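You operate a simulated robot arm through the tools that you are given. There is no shell and no other tool.

Carry out the task below with a simulated two-armed robot. There is one attempt and no reset: what you move stays moved.

Task
Brew the filled coffee pot on the small ring, on medium.
Fine: Medium is mark 2. Open the coffee lid while it is cold and watch the coffee rise. Small knob off once it is up, before the base boils dry. It ends steaming on the ring, lid open. Keep off hot pot, ring and steam; drop nothing, spill no more than a spoonful. The ring may be left to cool, HOT lamp lit, with nothing on it that burns. Set the pot down gently: knock or break no glass of the hob. The floor ends dry.

The check looks at the end state, three seconds after you hand in, the way a careful person would. Anything else that was tipped, shoved, dropped, spilled or broken makes it a failure. A push-on lid holds only when it is set on centred and level and pressed home; a screw cap is set on level and turned clockwise until tight.

Robot
Two 7-joint arms with two-finger parallel grippers on one trunk that stands fixed in place. Base frame: the origin is at the foot of the trunk, x ahead of it, y to its left, z up. Lengths are in m, angles in rad, forces in N, time in s.
The left shoulder is at [0.07, 0.134, 1.301], the right one opposite. With the tool pointing down near the work surface each hand reaches from about 0.1 to 0.62 m from the base axis, measured 20 degrees to its own side. Payload 1.57 kg a hand.
The tool frame of a hand sits at the grasp point between the pads (the TCP): z along the fingers, y along the line on which they close. The tips reach 0.03 m beyond it. Largest opening 0.08 m; finger width 0.017, thickness 0.012; the body of the gripper, 0.04 by 0.082 m, starts 0.08 m behind the TCP.
Orientation is that of the tool frame in the base frame, as a unit quaternion [w, x, y, z]. With the fingers straight down and closing along the base's y, the tool's x points along the base's -x, its y along +y and its z along -z.

Tools
- The arms move only by the tool arm_command. It takes "left_moves", "right_moves" or both (then of equal length, played together; a hand with none holds still); each is a list of rows, each a list of 7 numbers: the shift along the base's x, y, z in m, then the turn, a rotation vector about the base's x, y, z in rad, then the finger opening in m, from 0 to 0.08. In form: [[tx, ty, tz, wx, wy, wz, fingers], ...]. A call has 1 to 20 rows; each row shifts and turns the commanded pose from where the row before left it. Rows are played at 5 a second. More than 0.05 m and 0.15 rad between two rows, or a gripper value outside its range, and nothing of the call is played. Where a pose cannot be reached the arm comes as near as it can. A force on the tool above 40 N (or 10 N above the force at the start of the call, whichever is more), or a blocked arm, ends the call early, and 0.2 s more pass. The fingers move at their own pace (about 0.153 m/s each) and stop on an object; they squeeze with about 26 N. The grip force told is the motor's: it shows also when the fingers shut on nothing. Time passes only in rows, and 0.2 s behind the last, so rows that do not move let the fingers close. The reply holds the time, the measured pose of the TCP, the force on the tool along the base axes, the opening and the grip force, in the units named above and with some noise, with the torque about the TCP (base axes, N m) and any sound that the robot's microphone picked up.
- Cameras (640 x 400 px; columns grow to the right, rows downward): "scene" is now at [0.1283, -0.0363, 1.5147]; the picture's right is [-0.60, -0.80, 0.00], its down [-0.60, 0.45, -0.66] and it looks along [0.53, -0.40, -0.75] (base axes); focal length 219 px, centre (320, 200). "left" rides on the left gripper at [0.072, 0.007, -0.122] in its tool frame; the picture's right is [-0.09, 1.00, 0.00], its down [-0.84, -0.08, -0.54] and it looks along [-0.54, -0.05, 0.84] (tool axes); focal length 238 px, centre (320, 200). "right" rides on the right gripper at [0.072, -0.007, -0.122] in its tool frame; the picture's right is [0.09, 1.00, 0.00], its down [-0.84, 0.08, -0.54] and it looks along [-0.54, 0.05, 0.84] (tool axes); focal length 238 px, centre (320, 200). There is no depth. A picture from a camera that has moved, and an enlarged one, comes with that camera's place and axes in the base frame and with its lens. The place of the scene camera against the robot may be out by one fixed shift of up to 0.025 m in any direction.
- get_image(camera): a new picture of that camera. It takes no simulated time.
- lift_body(by): slides the trunk up (or, below 0, down) by that many m; the arms and the scene camera ride with it, the base frame stays. It gives what a move gives, with no picture.
- pan_tilt(pan, tilt): turns the head with the scene camera to pan (to the left, within 1.501 rad either way) and tilt (down, from -0.506 to 1.204), counted from straight ahead of the robot. It gives what a move gives.
- inspect(camera, box): a new picture of the part [left, top, right, bottom] of that camera's present view, enlarged. It takes no simulated time.
- job_done(): hands the job in; it is judged then, once.

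Nothing tells you positions but the pictures and the camera data. Unless the task says otherwise, let go and move clear before handing in.

The tools are called after ">>>" by a JSON object that holds its "name" and its "arguments". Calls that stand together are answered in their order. arm_command: Moves the arms, as the interface text tells. Its arguments: {"type":"object","properties":{"left_moves":{"type":"array"},"right_moves":{"type":"array"}},"required":[]} The other tools are called the same way: lift_body (by) slides the trunk up or down; pan_tilt (pan, tilt) turns the head that bears the scene camera; get_image (camera) takes a picture; inspect (camera, box) takes an enlarged picture of a part of a camera's view; job_done () hands the job in.

At the start:

```text
t: 0.0
left_tcp_pos: [0.3254, -0.052, 1.3458]
left_tool_rot: [0.0, 0.0, 1.0, 0.0]
left_force: [-0.1, 0.0, -1.2]
left_ft_torque: [0.0, 0.01, 0.01]
left_gripper_width: 0.0803
left_gripper_force: 0.0
right_tcp_pos: [0.205, -0.2564, 1.2723]
right_tool_rot: [0.0, 0.0, 1.0, 0.0]
right_force: [0.6, 0.0, -0.8]
right_ft_torque: [-0.02, 0.03, 0.0]
right_gripper_width: 0.0801
right_gripper_force: 0.1
trunk travel left (down, up): [-0.875, 0.065]
head pan, tilt: [-0.644, 0.845]
```

scene: 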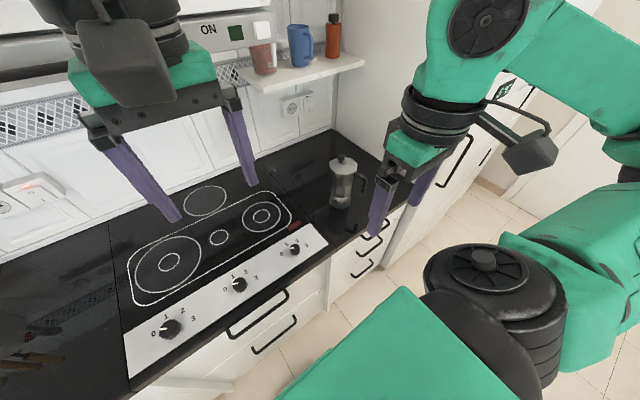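
right: 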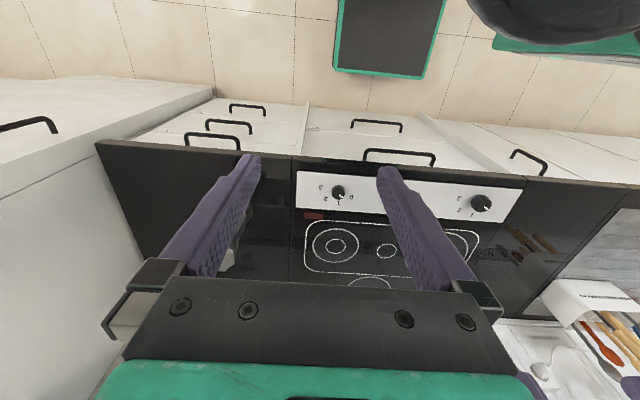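
left: 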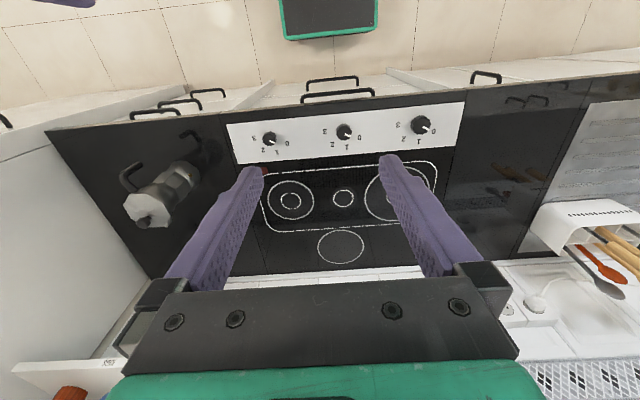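

I see a hob with four rings and three knobs on a front panel, with the moka pot on the dark counter to the right of the hob. First I'll take closer looks at the pot, the knobs and the rings.

>>> {"name": "inspect", "arguments": {"camera": "scene", "box": [100, 140, 420, 340]}}

>>> {"name": "inspect", "arguments": {"camera": "left", "box": [100, 80, 480, 300]}}

>>> {"name": "inspect", "arguments": {"camera": "scene", "box": [280, 130, 420, 230]}}

>>> {"name": "inspect", "arguments": {"camera": "left", "box": [220, 100, 480, 260]}}

```text
2.00 times, centred on (260, 240) of scene
camera zoom: at [0.1283, -0.0363, 1.5147], right [-0.6, -0.8, 0.0], down [-0.6, 0.45, -0.66], along [0.53, -0.4, -0.75], focal length 438 px, centre (440, 120)
```

zoom: 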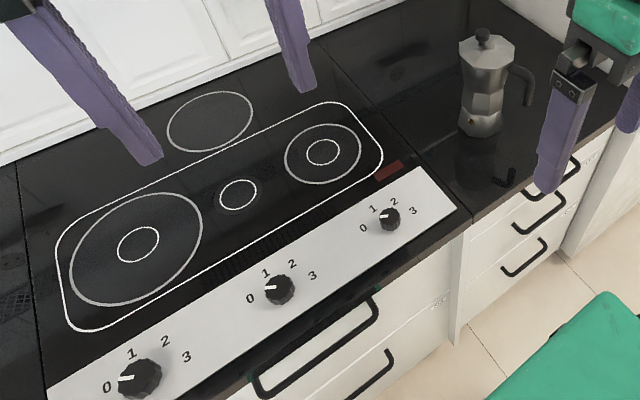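

```text
1.68 times, centred on (290, 190) of left
camera zoom: at [0.2531, -0.0465, 1.4664], right [0.09, 1.0, 0.0], down [0.84, -0.08, 0.54], along [0.54, -0.05, -0.84], focal length 401 px, centre (370, 217)
```

zoom: 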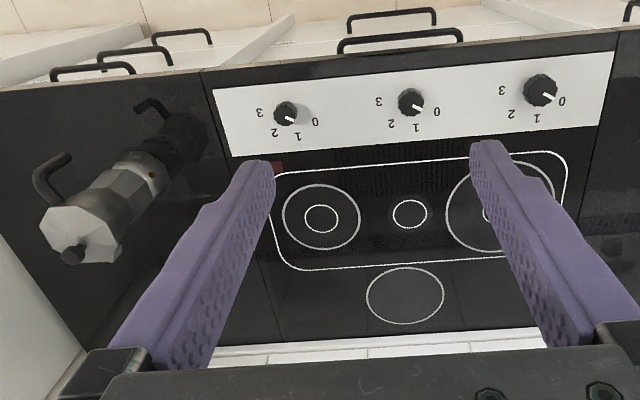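

```text
4.00 times, centred on (350, 180) of scene
camera zoom: at [0.1283, -0.0363, 1.5147], right [-0.6, -0.8, 0.0], down [-0.6, 0.45, -0.66], along [0.53, -0.4, -0.75], focal length 876 px, centre (200, 280)
```

zoom: 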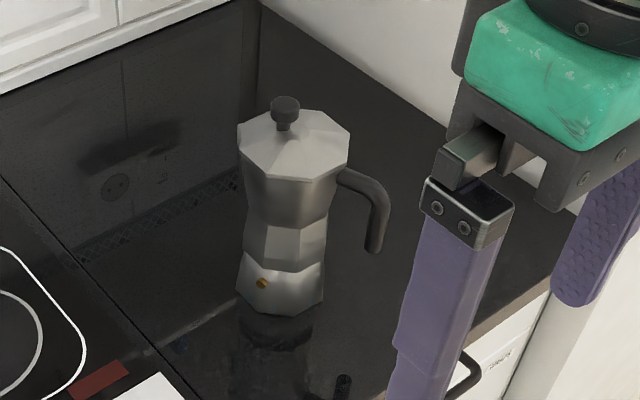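

```text
2.46 times, centred on (350, 180) of left
camera zoom: at [0.2531, -0.0465, 1.4664], right [0.09, 1.0, 0.0], down [0.84, -0.08, 0.54], along [0.54, -0.05, -0.84], focal length 587 px, centre (246, 249)
```

zoom: 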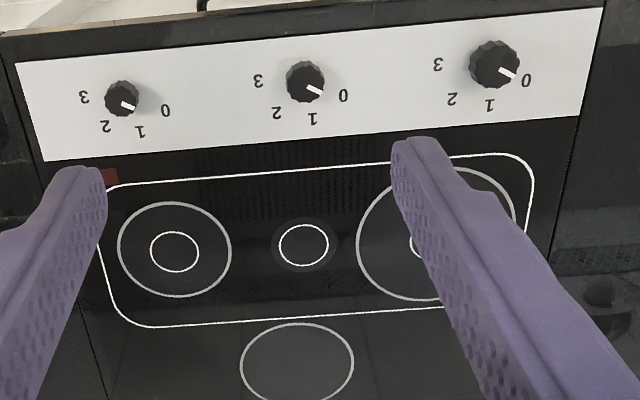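

The hob top seems to lie near z 0.863 by triangulating the hand cameras, with the pot around (0.51, -0.44). It's not clear which ring is the "small" one or which knob drives it, so I'll take more views before touching anything.

>>> {"name": "pan_tilt", "arguments": {"pan": -0.25, "tilt": 0.9}}

>>> {"name": "inspect", "arguments": {"camera": "right", "box": [220, 150, 540, 350]}}

>>> {"name": "inspect", "arguments": {"camera": "left", "box": [110, 120, 230, 240]}}

>>> {"name": "get_image", "arguments": {"camera": "scene"}}

```text
t: 0.9
left_tcp_pos: [0.3256, -0.0522, 1.3438]
left_tool_rot: [0.0, 0.0, 1.0, 0.0]
left_force: [0.4, 0.4, 0.9]
left_ft_torque: [-0.02, 0.0, 0.04]
left_gripper_width: 0.08
left_gripper_force: 0.1
right_tcp_pos: [0.2067, -0.2575, 1.2726]
right_tool_rot: [0.0, 0.0, 1.0, 0.0]
right_force: [0.7, -0.5, 0.0]
right_ft_torque: [0.03, -0.03, 0.01]
right_gripper_width: 0.0799
right_gripper_force: 0.1
trunk travel left (down, up): [-0.875, 0.065]
head pan, tilt: [-0.25, 0.901]
```

```text
2.00 times, centred on (380, 250) of right
camera zoom: at [0.135, -0.2645, 1.3946], right [-0.09, 1.0, 0.0], down [0.84, 0.08, 0.54], along [0.54, 0.05, -0.84], focal length 477 px, centre (200, 100)
```

zoom: 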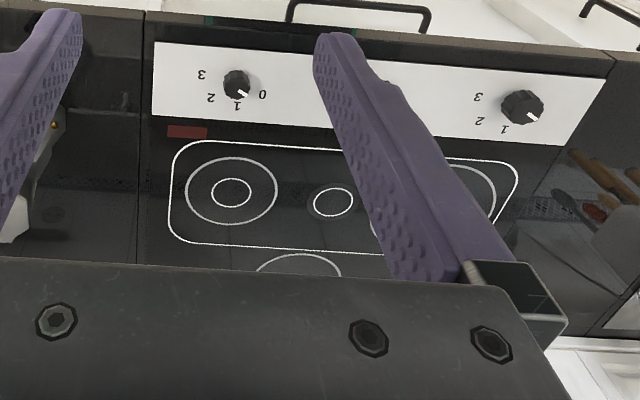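

```text
3.33 times, centred on (170, 180) of left
camera zoom: at [0.253, -0.0467, 1.4665], right [0.09, 1.0, 0.0], down [0.84, -0.08, 0.54], along [0.54, -0.05, -0.84], focal length 794 px, centre (820, 267)
```

zoom: 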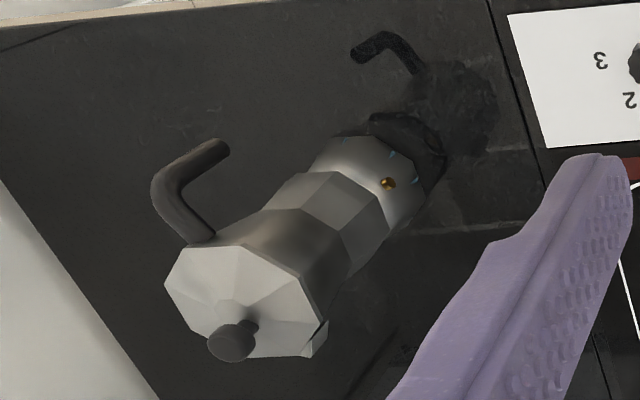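

```text
taken
camera scene: at [0.1386, -0.008, 1.5104], right [-0.25, -0.97, 0.0], down [-0.76, 0.19, -0.62], along [0.6, -0.15, -0.78], focal length 219 px, centre (320, 200)
```

scene: 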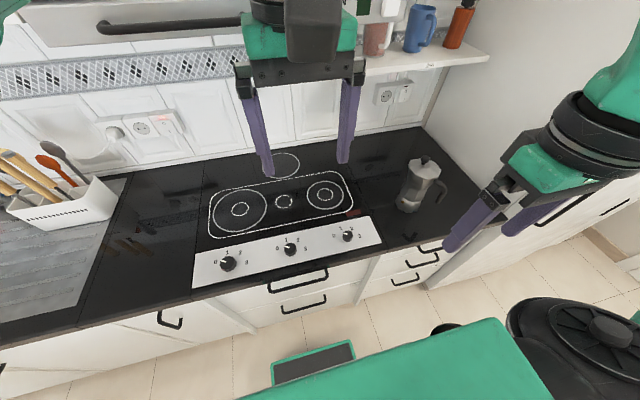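

The view shows the pot to the right of the hob, with its handle pointing back towards me and to the right. I'll lower the left hand, still well clear of the hob, to read the knobs and see whether the rings are marked.

>>> {"name": "arm_command", "arguments": {"left_moves": [[-0.01, 0.0, -0.04, 0, 0, 0, 0.08], [-0.01, 0.0, -0.04, 0, 0, 0, 0.08], [-0.01, 0.0, -0.04, 0, 0, 0, 0.08], [-0.01, 0, -0.04, 0, 0, 0, 0.08], [-0.01, 0, -0.04, 0, 0, 0, 0.08], [-0.01, 0, -0.03, 0, 0, 0, 0.08]]}}

>>> {"name": "get_image", "arguments": {"camera": "left"}}

>>> {"name": "get_image", "arguments": {"camera": "scene"}}

```text
t: 2.3
left_tcp_pos: [0.2643, -0.0528, 1.1116]
left_tool_rot: [0.0, 0.0, 1.0, 0.0]
left_force: [-0.2, 0.1, 0.6]
left_ft_torque: [0.0, -0.01, 0.03]
left_gripper_width: 0.0801
left_gripper_force: 0.0
right_tcp_pos: [0.2057, -0.2572, 1.2738]
right_tool_rot: [0.0, -0.001, 1.0, 0.0]
right_force: [0.6, -0.2, -0.6]
right_ft_torque: [-0.01, 0.04, 0.01]
right_gripper_width: 0.0801
right_gripper_force: 0.0
trunk travel left (down, up): [-0.875, 0.065]
head pan, tilt: [-0.25, 0.901]
```

```text
taken
camera left: at [0.1925, -0.0465, 1.2341], right [0.09, 1.0, 0.0], down [0.84, -0.08, 0.54], along [0.54, -0.05, -0.84], focal length 238 px, centre (320, 200)
```

left: 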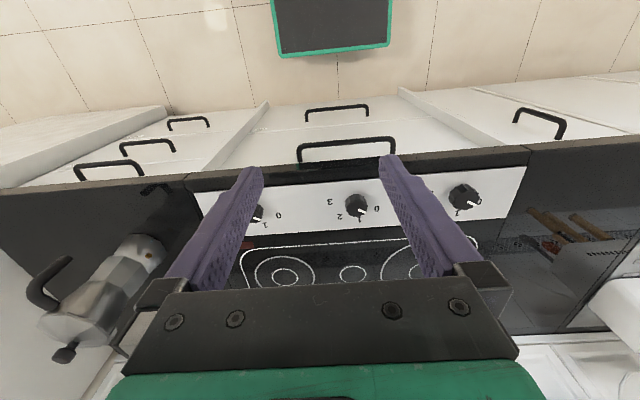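

```text
taken
camera scene: at [0.1386, -0.0081, 1.5105], right [-0.25, -0.97, 0.0], down [-0.76, 0.19, -0.62], along [0.6, -0.15, -0.78], focal length 219 px, centre (320, 200)
```

scene: 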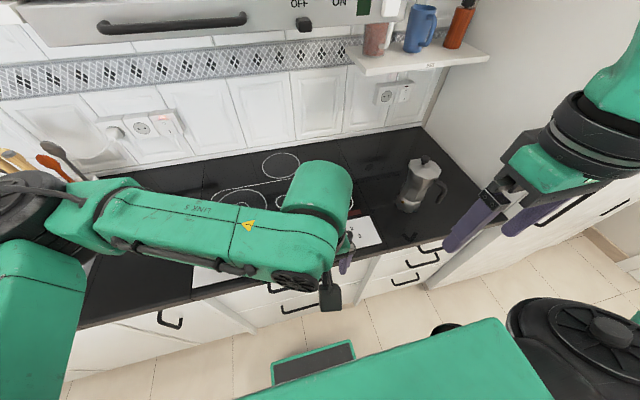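

The left hand now looks across the panel from closer in. I'll enlarge the knobs and the pot from here.

>>> {"name": "inspect", "arguments": {"camera": "left", "box": [230, 140, 410, 300]}}

>>> {"name": "inspect", "arguments": {"camera": "left", "box": [0, 210, 200, 380]}}

>>> {"name": "inspect", "arguments": {"camera": "left", "box": [300, 150, 540, 300]}}

```text
2.50 times, centred on (320, 220) of left
camera zoom: at [0.1925, -0.0465, 1.2341], right [0.09, 1.0, 0.0], down [0.84, -0.08, 0.54], along [0.54, -0.05, -0.84], focal length 596 px, centre (320, 150)
```

zoom: 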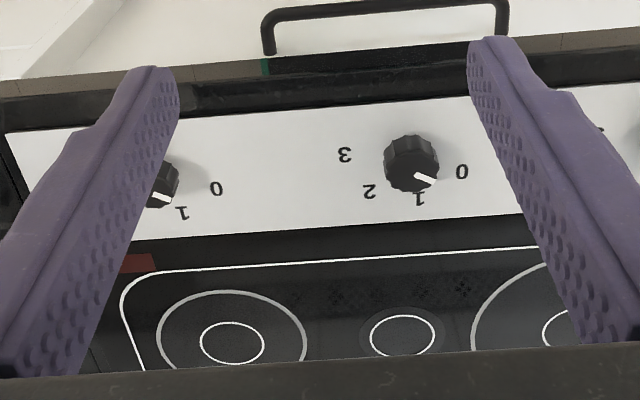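

```text
2.35 times, centred on (100, 295) of left
camera zoom: at [0.1925, -0.0465, 1.2341], right [0.09, 1.0, 0.0], down [0.84, -0.08, 0.54], along [0.54, -0.05, -0.84], focal length 561 px, centre (838, -24)
```

zoom: 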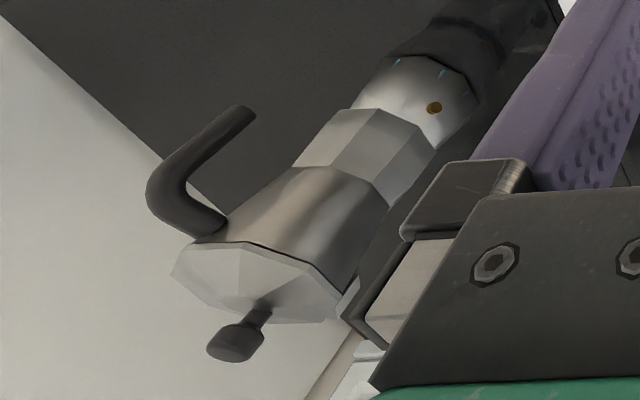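

```text
2.67 times, centred on (420, 225) of left
camera zoom: at [0.1925, -0.0465, 1.2341], right [0.09, 1.0, 0.0], down [0.84, -0.08, 0.54], along [0.54, -0.05, -0.84], focal length 636 px, centre (53, 133)
```

zoom: 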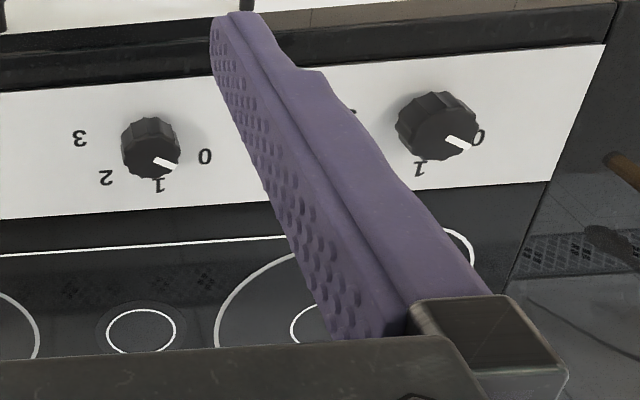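

All three knobs seem to point at 0, and the marks 0-1-2-3 run clockwise seen from above. I'll bring the left camera over the rings to check their sizes and any markings.

>>> {"name": "arm_command", "arguments": {"left_moves": [[0.04, 0.01, 0.03, 0, 0, 0, 0.02], [0.04, 0.01, 0.03, 0, 0, 0, 0.02], [0.04, 0.0, 0.03, 0, 0, 0, 0.02], [0.04, 0.0, 0.02, 0, 0, 0, 0.02], [0.04, 0.0, 0.0, 0, 0, 0, 0.02], [0.03, 0, 0, 0, 0, 0, 0.02]]}}

>>> {"name": "get_image", "arguments": {"camera": "left"}}

>>> {"name": "inspect", "arguments": {"camera": "left", "box": [200, 0, 440, 150]}}

>>> {"name": "inspect", "arguments": {"camera": "left", "box": [120, 100, 360, 250]}}

```text
refused: row 1 steps farther than a row can; nothing moved
```

```text
taken
camera left: at [0.1925, -0.0465, 1.2341], right [0.09, 1.0, 0.0], down [0.84, -0.08, 0.54], along [0.54, -0.05, -0.84], focal length 238 px, centre (320, 200)
```

left: 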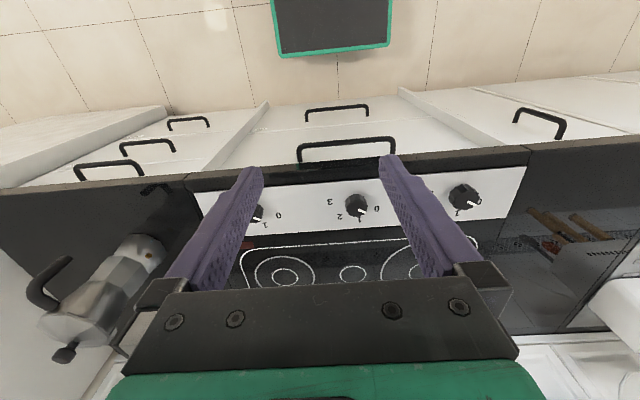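

```text
2.67 times, centred on (320, 75) of left
camera zoom: at [0.1925, -0.0465, 1.2341], right [0.09, 1.0, 0.0], down [0.84, -0.08, 0.54], along [0.54, -0.05, -0.84], focal length 636 px, centre (320, 533)
```

zoom: 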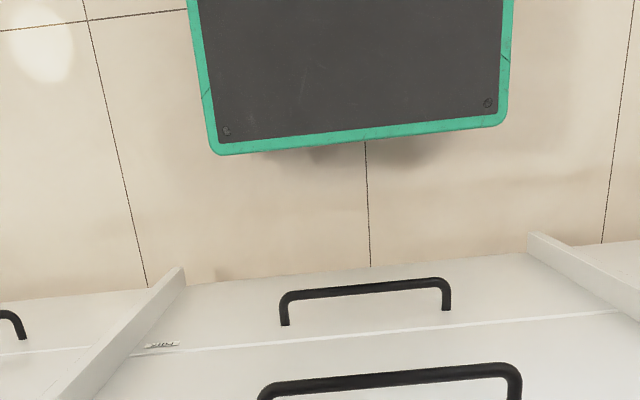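

```text
2.67 times, centred on (240, 175) of left
camera zoom: at [0.1925, -0.0465, 1.2341], right [0.09, 1.0, 0.0], down [0.84, -0.08, 0.54], along [0.54, -0.05, -0.84], focal length 636 px, centre (533, 267)
```

zoom: 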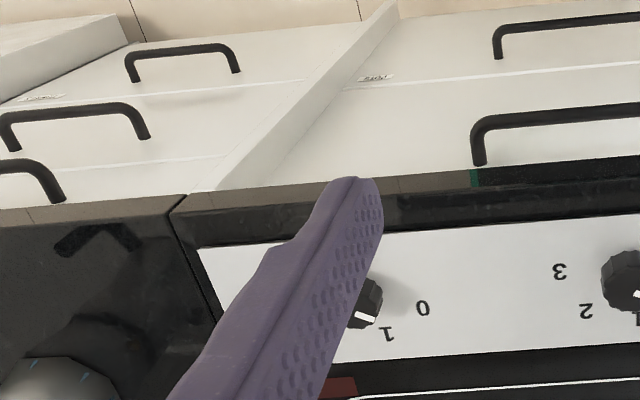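

The step was just over the limit, so nothing moved. I'll resend it with smaller rows.

>>> {"name": "arm_command", "arguments": {"left_moves": [[0.035, 0.005, 0.03, 0, 0, 0, 0.02], [0.035, 0.005, 0.03, 0, 0, 0, 0.02], [0.035, 0.0, 0.03, 0, 0, 0, 0.02], [0.04, 0.0, 0.02, 0, 0, 0, 0.02], [0.04, 0.0, 0.0, 0, 0, 0, 0.02], [0.03, 0, 0, 0, 0, 0, 0.02]]}}

>>> {"name": "get_image", "arguments": {"camera": "left"}}

>>> {"name": "inspect", "arguments": {"camera": "left", "box": [200, 60, 440, 210]}}

>>> {"name": "get_image", "arguments": {"camera": "right"}}

```text
t: 3.7
left_tcp_pos: [0.4803, -0.044, 1.2264]
left_tool_rot: [0.0, 0.0, 1.0, 0.0]
left_force: [0.8, 0.1, 0.0]
left_ft_torque: [-0.01, 0.02, -0.02]
left_gripper_width: 0.0199
left_gripper_force: 0.0
right_tcp_pos: [0.2071, -0.2587, 1.2731]
right_tool_rot: [0.0, -0.001, 1.0, 0.001]
right_force: [-0.5, 0.2, 0.2]
right_ft_torque: [0.03, 0.01, -0.02]
right_gripper_width: 0.08
right_gripper_force: 0.0
trunk travel left (down, up): [-0.875, 0.065]
head pan, tilt: [-0.25, 0.901]
```

```text
taken
camera left: at [0.4092, -0.0373, 1.3468], right [0.09, 1.0, 0.0], down [0.84, -0.08, 0.54], along [0.54, -0.05, -0.84], focal length 238 px, centre (320, 200)
```

left: 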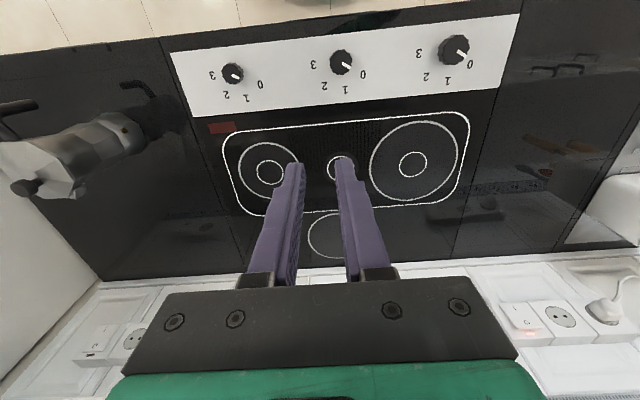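

```text
2.67 times, centred on (320, 135) of left
camera zoom: at [0.4092, -0.0373, 1.3468], right [0.09, 1.0, 0.0], down [0.84, -0.08, 0.54], along [0.54, -0.05, -0.84], focal length 636 px, centre (320, 373)
```

zoom: 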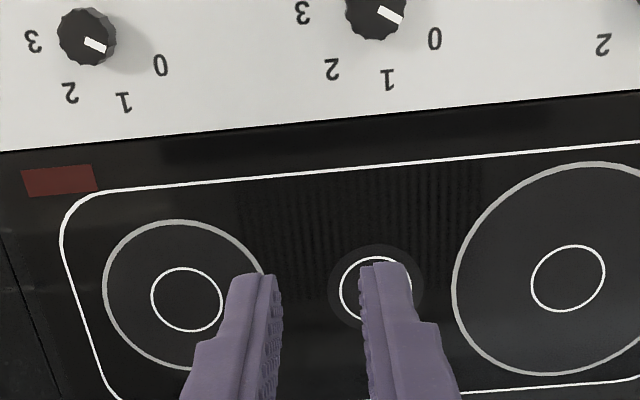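

```text
taken
camera right: at [0.136, -0.2652, 1.3944], right [-0.09, 1.0, 0.0], down [0.84, 0.08, 0.54], along [0.54, 0.05, -0.84], focal length 238 px, centre (320, 200)
```

right: 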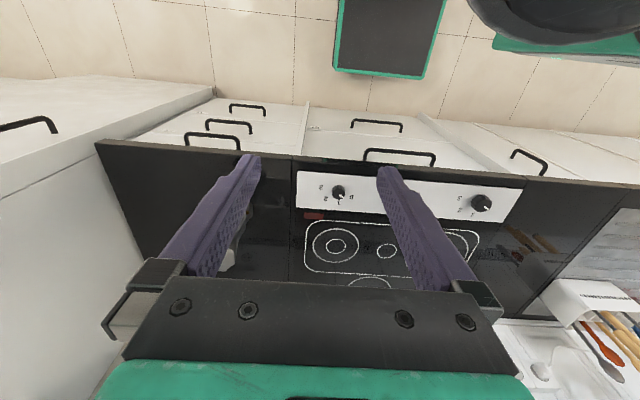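

The heating zones appear to be the three grey circles: about 0.20 left, 0.16 back and 0.14 right. The knob sizes fall in the same proportion, so the right ring and right knob look like the small ones. I'll look at the pot from the right hand next.

>>> {"name": "arm_command", "arguments": {"right_moves": [[0.02, -0.03, -0.01, 0, 0, 0, 0.08], [0.02, -0.03, -0.01, 0, 0, 0, 0.08], [0.025, -0.03, -0.01, 0, 0, 0, 0.08], [0.025, -0.03, -0.01, 0, 0, 0, 0.08], [0.025, -0.035, -0.005, 0, 0, 0, 0.08]]}}

>>> {"name": "get_image", "arguments": {"camera": "right"}}

>>> {"name": "inspect", "arguments": {"camera": "left", "box": [0, 60, 180, 210]}}

>>> {"name": "get_image", "arguments": {"camera": "scene"}}

```text
t: 4.9
left_tcp_pos: [0.4827, -0.0435, 1.2243]
left_tool_rot: [0.0, 0.0, 1.0, 0.001]
left_force: [-0.3, -0.1, -0.2]
left_ft_torque: [0.03, -0.01, 0.03]
left_gripper_width: 0.02
left_gripper_force: 0.1
right_tcp_pos: [0.3121, -0.3864, 1.2296]
right_tool_rot: [-0.001, 0.001, 1.0, 0.002]
right_force: [-0.4, -1.3, 0.2]
right_ft_torque: [0.03, -0.01, 0.01]
right_gripper_width: 0.0799
right_gripper_force: 0.0
right hand out of reach, approached as far as the arm can: row 5
trunk travel left (down, up): [-0.875, 0.065]
head pan, tilt: [-0.25, 0.901]
```

```text
taken
camera right: at [0.2409, -0.394, 1.3525], right [-0.09, 1.0, 0.0], down [0.84, 0.07, 0.54], along [0.54, 0.05, -0.84], focal length 238 px, centre (320, 200)
```

right: 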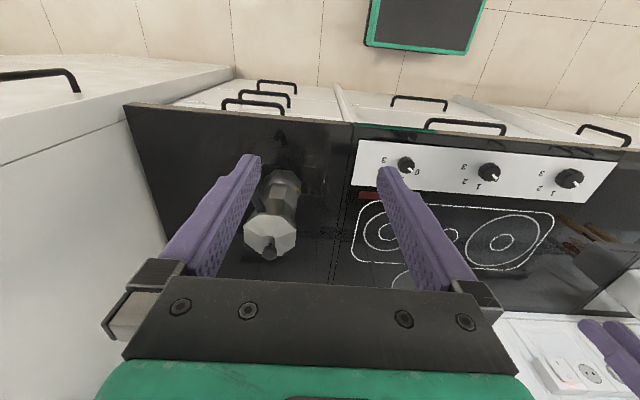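

```text
2.67 times, centred on (90, 135) of left
camera zoom: at [0.4097, -0.0378, 1.3465], right [0.09, 1.0, 0.0], down [0.84, -0.08, 0.54], along [0.54, -0.05, -0.84], focal length 636 px, centre (933, 373)
```

zoom: 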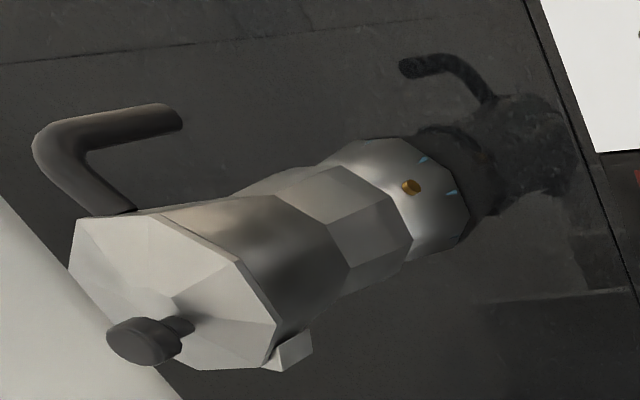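

```text
taken
camera scene: at [0.1407, -0.0093, 1.5102], right [-0.25, -0.97, 0.0], down [-0.76, 0.19, -0.62], along [0.6, -0.15, -0.78], focal length 219 px, centre (320, 200)
```

scene: 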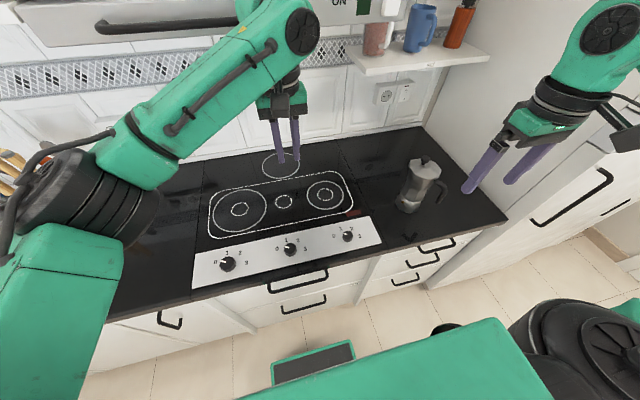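

The right hand ran out of reach near that spot, but the pot is now in its view. I'll enlarge the pot from the right camera to triangulate its height, handle and lid knob.

>>> {"name": "inspect", "arguments": {"camera": "right", "box": [200, 120, 360, 280]}}

>>> {"name": "inspect", "arguments": {"camera": "scene", "box": [370, 130, 490, 230]}}

>>> {"name": "inspect", "arguments": {"camera": "right", "box": [340, 120, 480, 280]}}

```text
2.50 times, centred on (280, 200) of right
camera zoom: at [0.2409, -0.394, 1.3525], right [-0.09, 1.0, 0.0], down [0.84, 0.07, 0.54], along [0.54, 0.05, -0.84], focal length 596 px, centre (420, 200)
```

zoom: 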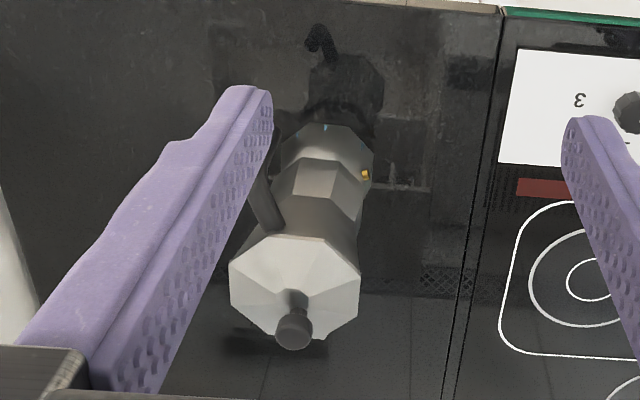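

```text
4.00 times, centred on (430, 180) of scene
camera zoom: at [0.1407, -0.0093, 1.5102], right [-0.25, -0.97, 0.0], down [-0.76, 0.19, -0.62], along [0.6, -0.15, -0.78], focal length 876 px, centre (-120, 280)
```

zoom: 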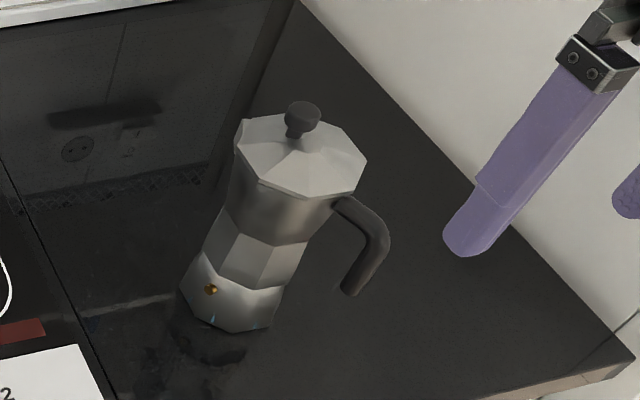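

```text
2.50 times, centred on (410, 200) of right
camera zoom: at [0.2409, -0.394, 1.3525], right [-0.09, 1.0, 0.0], down [0.84, 0.07, 0.54], along [0.54, 0.05, -0.84], focal length 596 px, centre (95, 200)
```

zoom: 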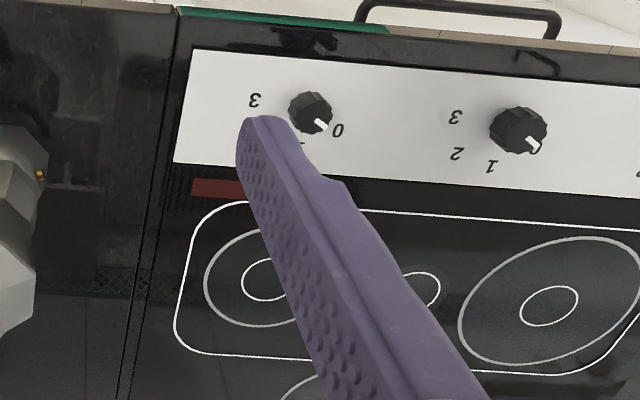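

The lid knob triangulates to (0.534, -0.452, 1.066). The handle's drop runs from about z 1.03 to 0.955 near (0.446, -0.48), pointing some 21 degrees right of straight back at me. I'll turn the right hand to match and bring it down beside the handle for a closer look.

>>> {"name": "arm_command", "arguments": {"right_moves": [[0.0, 0.0, -0.03, 0, 0, 0.1, 0.08], [0.0, 0.0, -0.03, 0, 0, 0.1, 0.08], [0.01, -0.01, -0.03, 0, 0, 0.1, 0.08], [0.01, -0.01, -0.02, 0, 0, 0.066, 0.08]]}}

>>> {"name": "get_image", "arguments": {"camera": "right"}}

>>> {"name": "get_image", "arguments": {"camera": "scene"}}

```text
t: 5.9
left_tcp_pos: [0.4795, -0.0424, 1.2263]
left_tool_rot: [0.0, 0.0, 1.0, -0.001]
left_force: [0.6, -0.3, -0.9]
left_ft_torque: [-0.01, -0.01, 0.01]
left_gripper_width: 0.02
left_gripper_force: 0.0
right_tcp_pos: [0.2994, -0.2978, 1.1776]
right_tool_rot: [0.0, -0.18, 0.984, -0.003]
right_force: [-0.2, 0.5, -0.3]
right_ft_torque: [-0.01, -0.05, -0.03]
right_gripper_width: 0.0799
right_gripper_force: 0.1
right hand out of reach, approached as far as the arm can: row 1, 2, 3, 4
trunk travel left (down, up): [-0.875, 0.065]
head pan, tilt: [-0.25, 0.901]
```

```text
taken
camera right: at [0.2351, -0.3295, 1.2991], right [-0.44, 0.9, 0.0], down [0.76, 0.37, 0.54], along [0.49, 0.23, -0.84], focal length 238 px, centre (320, 200)
```

right: 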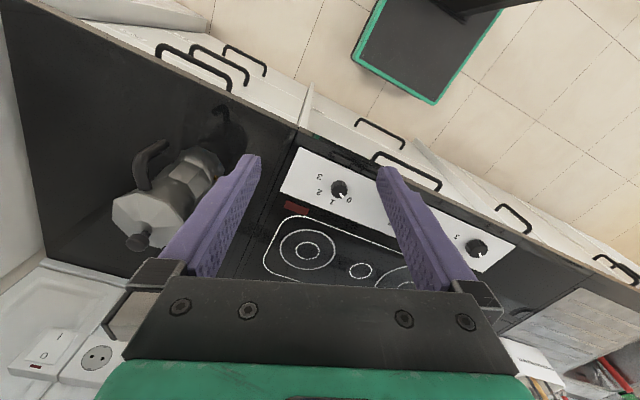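

```text
taken
camera scene: at [0.1378, -0.0066, 1.5105], right [-0.25, -0.97, 0.0], down [-0.76, 0.19, -0.62], along [0.6, -0.15, -0.78], focal length 219 px, centre (320, 200)
```

scene: 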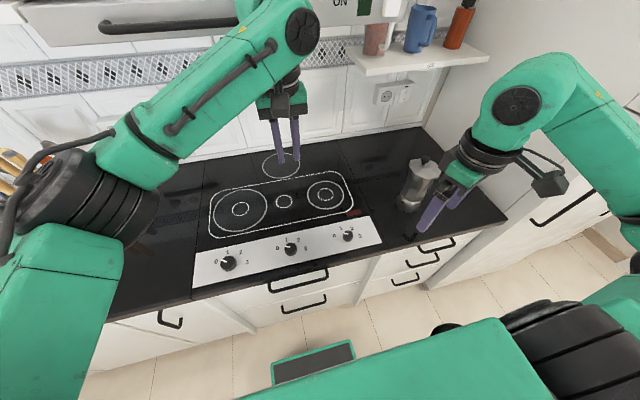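

Turning the hand there pulled it back to (0.30, -0.30), so that arm posture is at a limit. I'll bring the hand forward first, where the arm is less folded, then go right.

>>> {"name": "arm_command", "arguments": {"right_moves": [[0.03, 0.03, 0.0, 0, 0, 0, 0.08], [0.03, 0.03, 0.0, 0, 0, 0, 0.08], [0.03, 0.03, 0.0, 0, 0, 0, 0.08], [0.03, 0.03, 0, 0, 0, 0, 0.08]]}}

>>> {"name": "get_image", "arguments": {"camera": "scene"}}

```text
t: 6.9
left_tcp_pos: [0.4829, -0.0408, 1.2252]
left_tool_rot: [-0.001, 0.0, 1.0, -0.001]
left_force: [0.8, -0.6, 0.4]
left_ft_torque: [-0.05, 0.01, 0.01]
left_gripper_width: 0.0199
left_gripper_force: 0.1
right_tcp_pos: [0.4215, -0.1781, 1.177]
right_tool_rot: [-0.001, -0.182, 0.983, 0.001]
right_force: [-0.2, 1.3, 0.2]
right_ft_torque: [-0.01, 0.02, -0.02]
right_gripper_width: 0.08
right_gripper_force: 0.0
trunk travel left (down, up): [-0.875, 0.065]
head pan, tilt: [-0.25, 0.901]
```

```text
taken
camera scene: at [0.1413, -0.0061, 1.5102], right [-0.25, -0.97, 0.0], down [-0.76, 0.19, -0.62], along [0.6, -0.15, -0.78], focal length 219 px, centre (320, 200)
```

scene: 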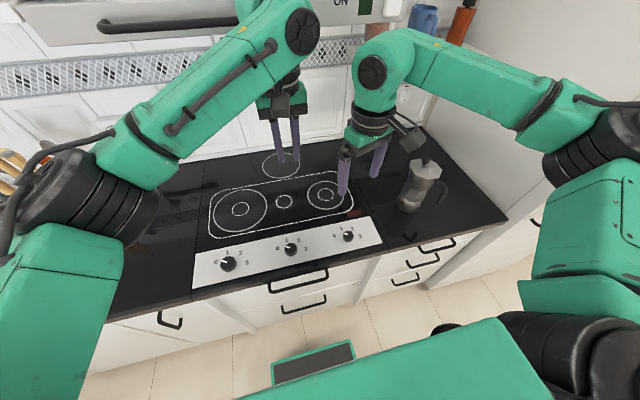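

The hand moves freely here; its elbow sticks out to the right. I'll slide right in front of the pot at a safe height and see how far it gets.

>>> {"name": "arm_command", "arguments": {"right_moves": [[0.0, -0.04, 0.0, 0, 0, 0, 0.08], [0.0, -0.04, 0.0, 0, 0, 0, 0.08], [0.0, -0.04, 0.0, 0, 0, 0, 0.08], [0.01, -0.04, 0, 0, 0, 0, 0.08], [0.01, -0.04, 0, 0, 0, 0, 0.08]]}}

>>> {"name": "get_image", "arguments": {"camera": "scene"}}

```text
t: 8.1
left_tcp_pos: [0.4803, -0.0442, 1.2252]
left_tool_rot: [0.0, 0.0, 1.0, 0.0]
left_force: [-0.3, -1.3, 0.7]
left_ft_torque: [0.02, 0.03, 0.02]
left_gripper_width: 0.02
left_gripper_force: 0.1
right_tcp_pos: [0.4049, -0.2723, 1.1855]
right_tool_rot: [-0.001, -0.176, 0.984, 0.0]
right_force: [0.4, -0.3, 0.4]
right_ft_torque: [-0.02, -0.01, 0.0]
right_gripper_width: 0.0801
right_gripper_force: 0.1
right hand out of reach, approached as far as the arm can: row 3, 4, 5
trunk travel left (down, up): [-0.875, 0.065]
head pan, tilt: [-0.25, 0.901]
```

```text
taken
camera scene: at [0.1388, -0.0087, 1.5104], right [-0.25, -0.97, 0.0], down [-0.76, 0.19, -0.62], along [0.6, -0.15, -0.78], focal length 219 px, centre (320, 200)
```

scene: 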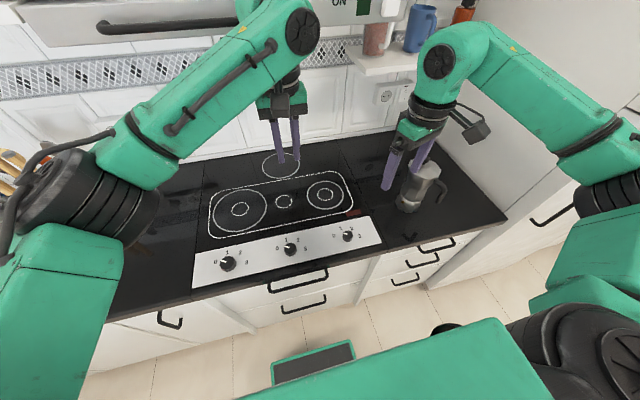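

The reach stops at y -0.27 with this turn, so the wrist is against a limit on that side. The same grip can be had with the hand turned half round, so I'll retract the left arm and turn the right hand the other way at a safe height.

>>> {"name": "arm_command", "arguments": {"left_moves": [[-0.02, 0.03, 0.0, 0, 0, 0, 0.02], [-0.02, 0.03, 0.0, 0, 0, 0, 0.02], [-0.02, 0.03, 0.0, 0, 0, 0, 0.02], [-0.02, 0.03, 0.0, 0, 0, 0, 0.02], [-0.02, 0.03, 0.0, 0, 0, 0, 0.02], [-0.02, 0.03, 0.0, 0, 0, 0, 0.02], [-0.02, 0.03, 0.0, 0, 0, 0, 0.02], [0, 0, 0, 0, 0, 0, 0.02], [0, 0, 0, 0, 0, 0, 0.02], [0, 0, 0, 0, 0, 0, 0.02], [0, 0, 0, 0, 0, 0, 0.02], [0, 0, 0, 0, 0, 0, 0.02]], "right_moves": [[0, 0.02, 0.0, 0, 0, -0.1, 0.08], [0, 0.02, 0.0, 0, 0, -0.14, 0.08], [0, 0, 0, 0, 0, -0.14, 0.08], [0, 0, 0, 0, 0, -0.14, 0.08], [0, 0, 0, 0, 0, -0.14, 0.08], [0, 0, 0, 0, 0, -0.14, 0.08], [0, 0, 0, 0, 0, -0.14, 0.08], [0, 0, 0, 0, 0, -0.14, 0.08], [0, 0, 0, 0, 0, -0.14, 0.08], [0, 0, 0, 0, 0, -0.14, 0.08], [0, 0, 0, 0, 0, -0.14, 0.08], [0, 0, 0, 0, 0, -0.14, 0.08]]}}

>>> {"name": "get_image", "arguments": {"camera": "scene"}}

```text
t: 10.7
left_tcp_pos: [0.3412, 0.1646, 1.2252]
left_tool_rot: [-0.001, 0.0, 1.0, 0.001]
left_force: [0.6, 0.3, -0.5]
left_ft_torque: [-0.01, 0.02, -0.01]
left_gripper_width: 0.0198
left_gripper_force: 0.1
right_tcp_pos: [0.4039, -0.2327, 1.1837]
right_tool_rot: [0.0, 0.596, 0.803, -0.001]
right_force: [-0.1, 0.5, 0.2]
right_ft_torque: [0.0, -0.04, 0.0]
right_gripper_width: 0.0802
right_gripper_force: 0.0
trunk travel left (down, up): [-0.875, 0.065]
head pan, tilt: [-0.25, 0.901]
```

```text
taken
camera scene: at [0.1392, -0.0082, 1.5104], right [-0.25, -0.97, 0.0], down [-0.76, 0.19, -0.62], along [0.6, -0.15, -0.78], focal length 219 px, centre (320, 200)
```

scene: 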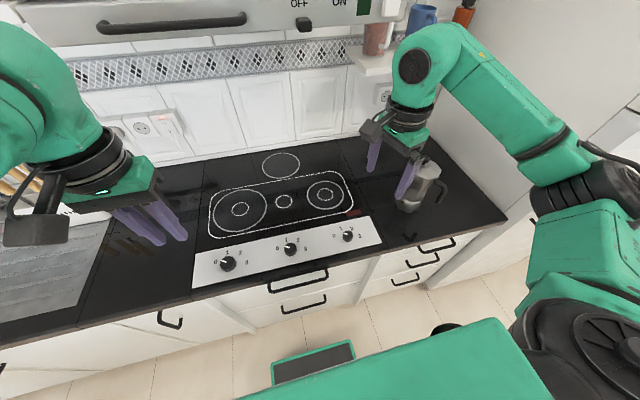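

The hand turns freely in that direction. I'll finish the half turn.

>>> {"name": "arm_command", "arguments": {"right_moves": [[0, 0, 0, 0, 0, -0.14, 0.08], [0, 0, 0, 0, 0, -0.14, 0.08], [0, 0, 0, 0, 0, -0.14, 0.08], [0, 0, 0, 0, 0, -0.14, 0.08], [0, 0, 0, 0, 0, -0.14, 0.08], [0, 0, 0, 0, 0, -0.14, 0.08], [0, 0, 0, 0, 0, -0.14, 0.08], [0, 0, 0, 0, 0, -0.14, 0.08], [0, 0, 0, 0, 0, -0.14, 0.08], [0, 0, 0, 0, 0, -0.14, 0.08], [0, 0, 0, 0, 0, -0.1, 0.08]]}}

>>> {"name": "get_image", "arguments": {"camera": "scene"}}

>>> {"name": "get_image", "arguments": {"camera": "right"}}

```text
t: 13.1
left_tcp_pos: [0.3415, 0.1646, 1.2248]
left_tool_rot: [0.0, 0.0, 1.0, -0.001]
left_force: [0.9, -0.1, 0.2]
left_ft_torque: [0.01, 0.03, -0.03]
left_gripper_width: 0.0199
left_gripper_force: 0.0
right_tcp_pos: [0.4036, -0.2327, 1.1849]
right_tool_rot: [0.0, 0.983, 0.182, 0.0]
right_force: [-0.3, -0.5, -0.4]
right_ft_torque: [0.03, 0.0, 0.04]
right_gripper_width: 0.0799
right_gripper_force: 0.1
trunk travel left (down, up): [-0.875, 0.065]
head pan, tilt: [-0.25, 0.901]
```

```text
taken
camera scene: at [0.1388, -0.0079, 1.5104], right [-0.25, -0.97, 0.0], down [-0.76, 0.19, -0.62], along [0.6, -0.15, -0.78], focal length 219 px, centre (320, 200)
```

scene: 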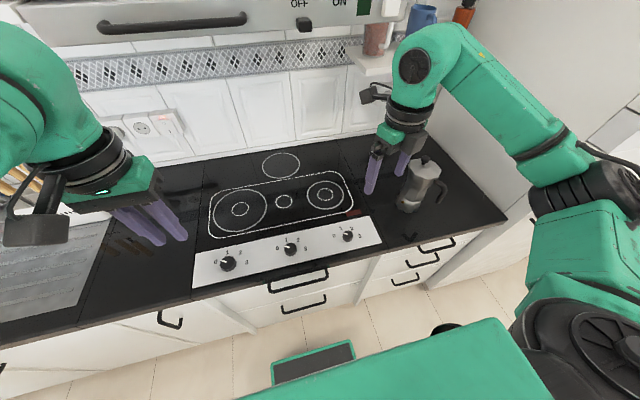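

```text
taken
camera right: at [0.4693, -0.2011, 1.3064], right [0.44, -0.9, 0.0], down [-0.75, -0.37, 0.54], along [-0.49, -0.24, -0.84], focal length 238 px, centre (320, 200)
```

right: 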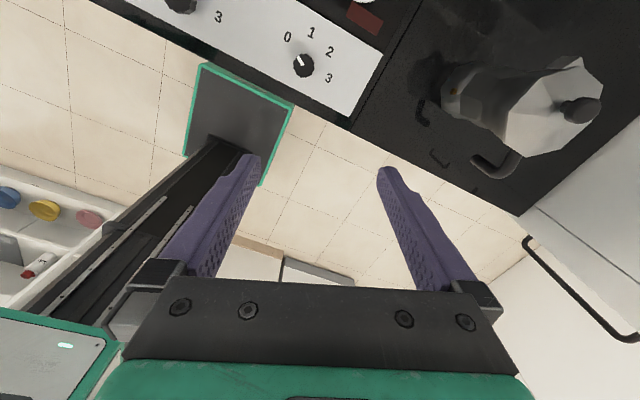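

The half turn worked, with the closing line now across the handle. I'll slide right towards the handle at a height above the pot.

>>> {"name": "arm_command", "arguments": {"right_moves": [[0.0, -0.04, 0.0, 0, 0, 0, 0.08], [0.0, -0.04, 0.0, 0, 0, 0, 0.08], [0.01, -0.04, 0.0, 0, 0, 0, 0.08], [0.01, -0.04, 0.0, 0, 0, 0, 0.08], [0.01, -0.04, 0.0, 0, 0, 0, 0.08], [0.01, -0.04, 0.0, 0, 0, 0, 0.08]]}}

>>> {"name": "get_image", "arguments": {"camera": "scene"}}

>>> {"name": "get_image", "arguments": {"camera": "right"}}

```text
t: 14.5
left_tcp_pos: [0.3412, 0.1647, 1.225]
left_tool_rot: [0.0, 0.0, 1.0, 0.0]
left_force: [0.4, 0.6, -0.1]
left_ft_torque: [0.03, -0.01, -0.01]
left_gripper_width: 0.0199
left_gripper_force: 0.0
right_tcp_pos: [0.4429, -0.4753, 1.1822]
right_tool_rot: [0.0, 0.983, 0.183, 0.0]
right_force: [0.0, -0.5, -0.8]
right_ft_torque: [-0.01, 0.0, -0.02]
right_gripper_width: 0.08
right_gripper_force: 0.1
trunk travel left (down, up): [-0.875, 0.065]
head pan, tilt: [-0.25, 0.901]
```

```text
taken
camera scene: at [0.1395, -0.0088, 1.5103], right [-0.25, -0.97, 0.0], down [-0.76, 0.19, -0.62], along [0.6, -0.15, -0.78], focal length 219 px, centre (320, 200)
```

scene: 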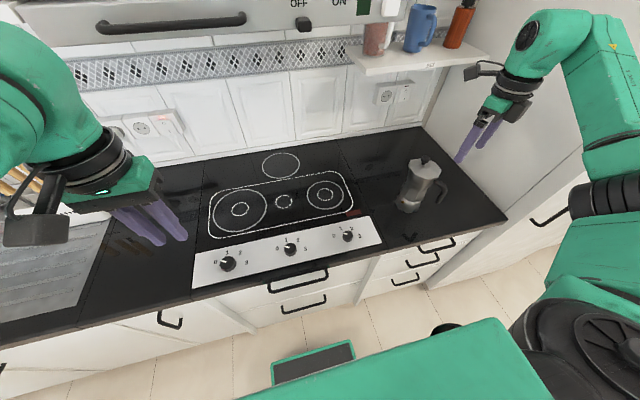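

```text
taken
camera right: at [0.5079, -0.4432, 1.3049], right [0.45, -0.9, 0.0], down [-0.75, -0.37, 0.54], along [-0.49, -0.24, -0.84], focal length 238 px, centre (320, 200)
```

right: 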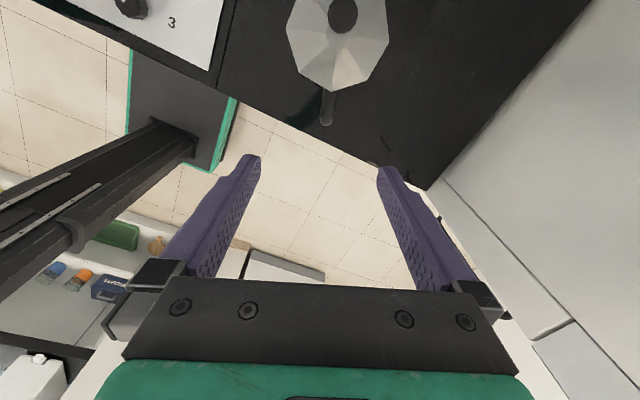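

The right camera now looks straight down on the lid and handle. I'll enlarge that to pin down the handle before tilting the fingers in.

>>> {"name": "inspect", "arguments": {"camera": "right", "box": [240, 0, 440, 160]}}

>>> {"name": "inspect", "arguments": {"camera": "scene", "box": [370, 130, 490, 230]}}

```text
2.50 times, centred on (340, 80) of right
camera zoom: at [0.5079, -0.4432, 1.3049], right [0.45, -0.9, 0.0], down [-0.75, -0.37, 0.54], along [-0.49, -0.24, -0.84], focal length 596 px, centre (270, 500)
```

zoom: 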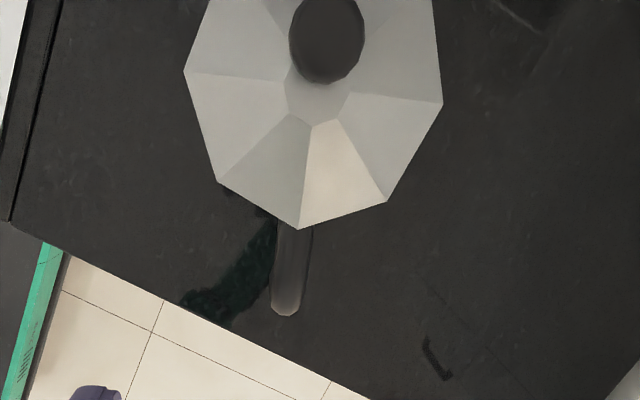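

```text
4.00 times, centred on (430, 180) of scene
camera zoom: at [0.1395, -0.0088, 1.5103], right [-0.25, -0.97, 0.0], down [-0.76, 0.19, -0.62], along [0.6, -0.15, -0.78], focal length 876 px, centre (-120, 280)
```

zoom: 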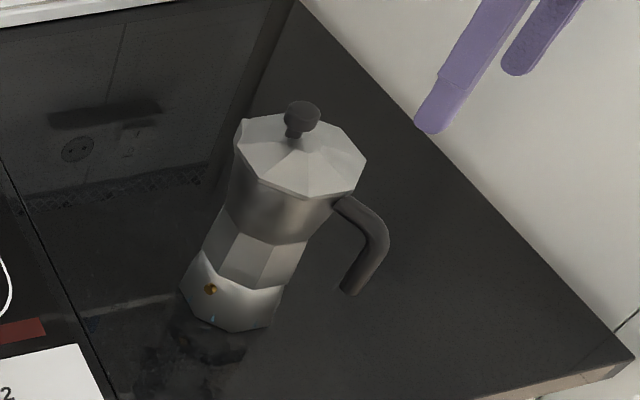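

The handle's drop is centred near (0.448, -0.483) at z 0.99, pointing about 199 degrees. I'll tilt the fingers some 25 degrees inward so the hand camera stays clear of the lid, then back off to a pre-grasp point.

>>> {"name": "arm_command", "arguments": {"right_moves": [[0.0, 0.0, 0.0, 0.0403, -0.105, 0, 0.08], [0.0, 0.0, 0.0, 0.0403, -0.105, 0, 0.08], [0.0, 0.0, 0.0, 0.0403, -0.105, 0, 0.08], [0.0, 0.0, 0.0, 0.0403, -0.105, 0, 0.08], [-0.015, -0.009, -0.02, 0, 0, 0, 0.08], [-0.015, -0.009, -0.02, 0, 0, 0, 0.08], [-0.014, -0.009, -0.02, 0, 0, 0, 0.08]]}}

>>> {"name": "get_image", "arguments": {"camera": "scene"}}

>>> {"name": "get_image", "arguments": {"camera": "right"}}

```text
t: 16.1
left_tcp_pos: [0.3402, 0.1644, 1.2254]
left_tool_rot: [0.0, -0.001, 1.0, 0.0]
left_force: [0.0, -0.3, 0.5]
left_ft_torque: [0.0, 0.0, 0.02]
left_gripper_width: 0.0202
left_gripper_force: 0.1
right_tcp_pos: [0.3996, -0.4979, 1.124]
right_tool_rot: [-0.04, 0.958, 0.179, 0.22]
right_force: [0.4, -0.5, -0.4]
right_ft_torque: [-0.02, 0.0, 0.01]
right_gripper_width: 0.08
right_gripper_force: 0.0
trunk travel left (down, up): [-0.875, 0.065]
head pan, tilt: [-0.25, 0.901]
```

```text
taken
camera scene: at [0.138, -0.0083, 1.5105], right [-0.25, -0.97, 0.0], down [-0.76, 0.19, -0.62], along [0.6, -0.15, -0.78], focal length 219 px, centre (320, 200)
```

scene: 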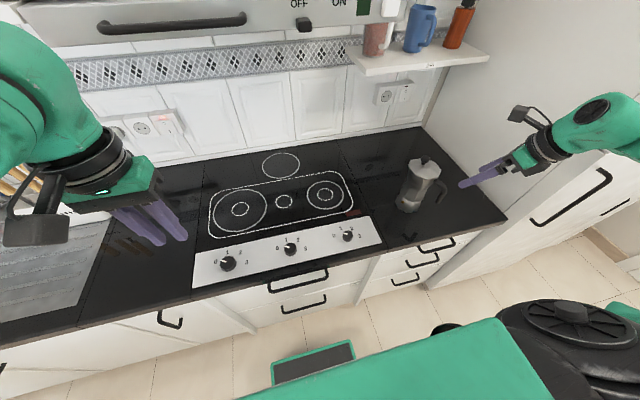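

```text
taken
camera right: at [0.4079, -0.4889, 1.265], right [0.43, -0.9, 0.04], down [-0.9, -0.43, 0.12], along [-0.09, -0.09, -0.99], focal length 238 px, centre (320, 200)
```

right: 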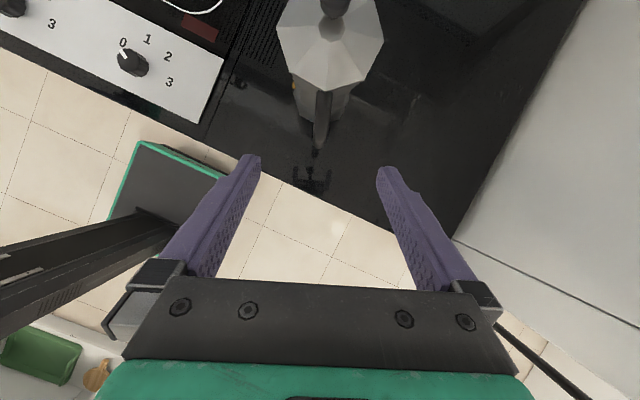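

The handle sits nicely between the open fingers in the right camera. I'll move in along the finger direction about halfway and check alignment.

>>> {"name": "arm_command", "arguments": {"right_moves": [[0.006, 0.001, -0.023, 0, 0, 0, 0.06], [0.006, 0.001, -0.023, 0, 0, 0, 0.06], [0.0065, 0.001, -0.023, 0, 0, 0, 0.06], [0.0, 0.0, 0.0, 0, 0, 0, 0.06]]}}

>>> {"name": "get_image", "arguments": {"camera": "right"}}

>>> {"name": "inspect", "arguments": {"camera": "scene", "box": [370, 110, 530, 230]}}

```text
t: 17.1
left_tcp_pos: [0.3423, 0.1645, 1.2245]
left_tool_rot: [0.0, 0.001, 1.0, 0.0]
left_force: [0.5, -0.5, 0.4]
left_ft_torque: [-0.03, -0.02, 0.01]
left_gripper_width: 0.0199
left_gripper_force: 0.1
right_tcp_pos: [0.418, -0.4965, 1.0559]
right_tool_rot: [-0.04, 0.958, 0.178, 0.219]
right_force: [0.2, 0.0, 0.8]
right_ft_torque: [0.01, -0.02, -0.02]
right_gripper_width: 0.0602
right_gripper_force: 0.1
trunk travel left (down, up): [-0.875, 0.065]
head pan, tilt: [-0.25, 0.901]
```

```text
taken
camera right: at [0.4272, -0.4855, 1.1967], right [0.44, -0.9, 0.04], down [-0.9, -0.43, 0.12], along [-0.09, -0.09, -0.99], focal length 238 px, centre (320, 200)
```

right: 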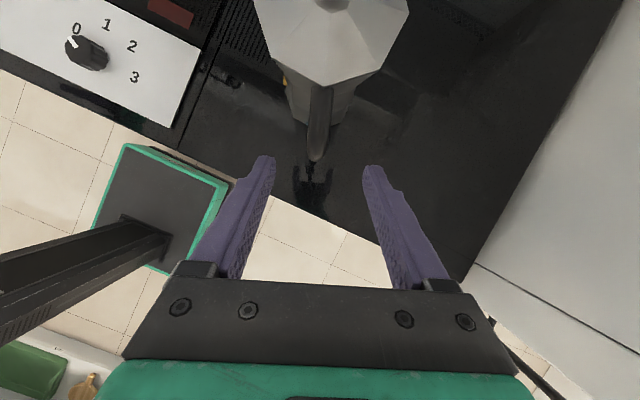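

```text
3.33 times, centred on (450, 170) of scene
camera zoom: at [0.1386, -0.0077, 1.5104], right [-0.25, -0.97, 0.0], down [-0.76, 0.19, -0.62], along [0.6, -0.15, -0.78], focal length 730 px, centre (-113, 300)
```

zoom: 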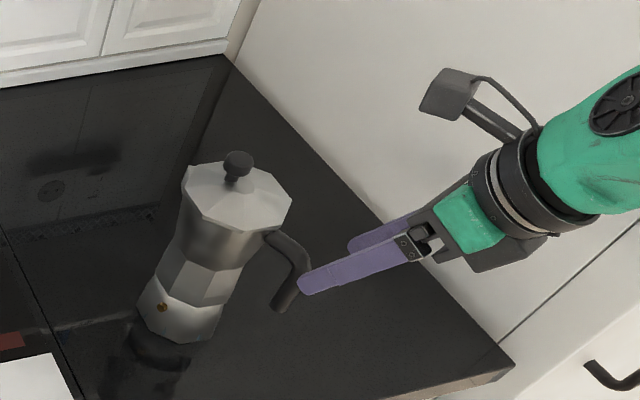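

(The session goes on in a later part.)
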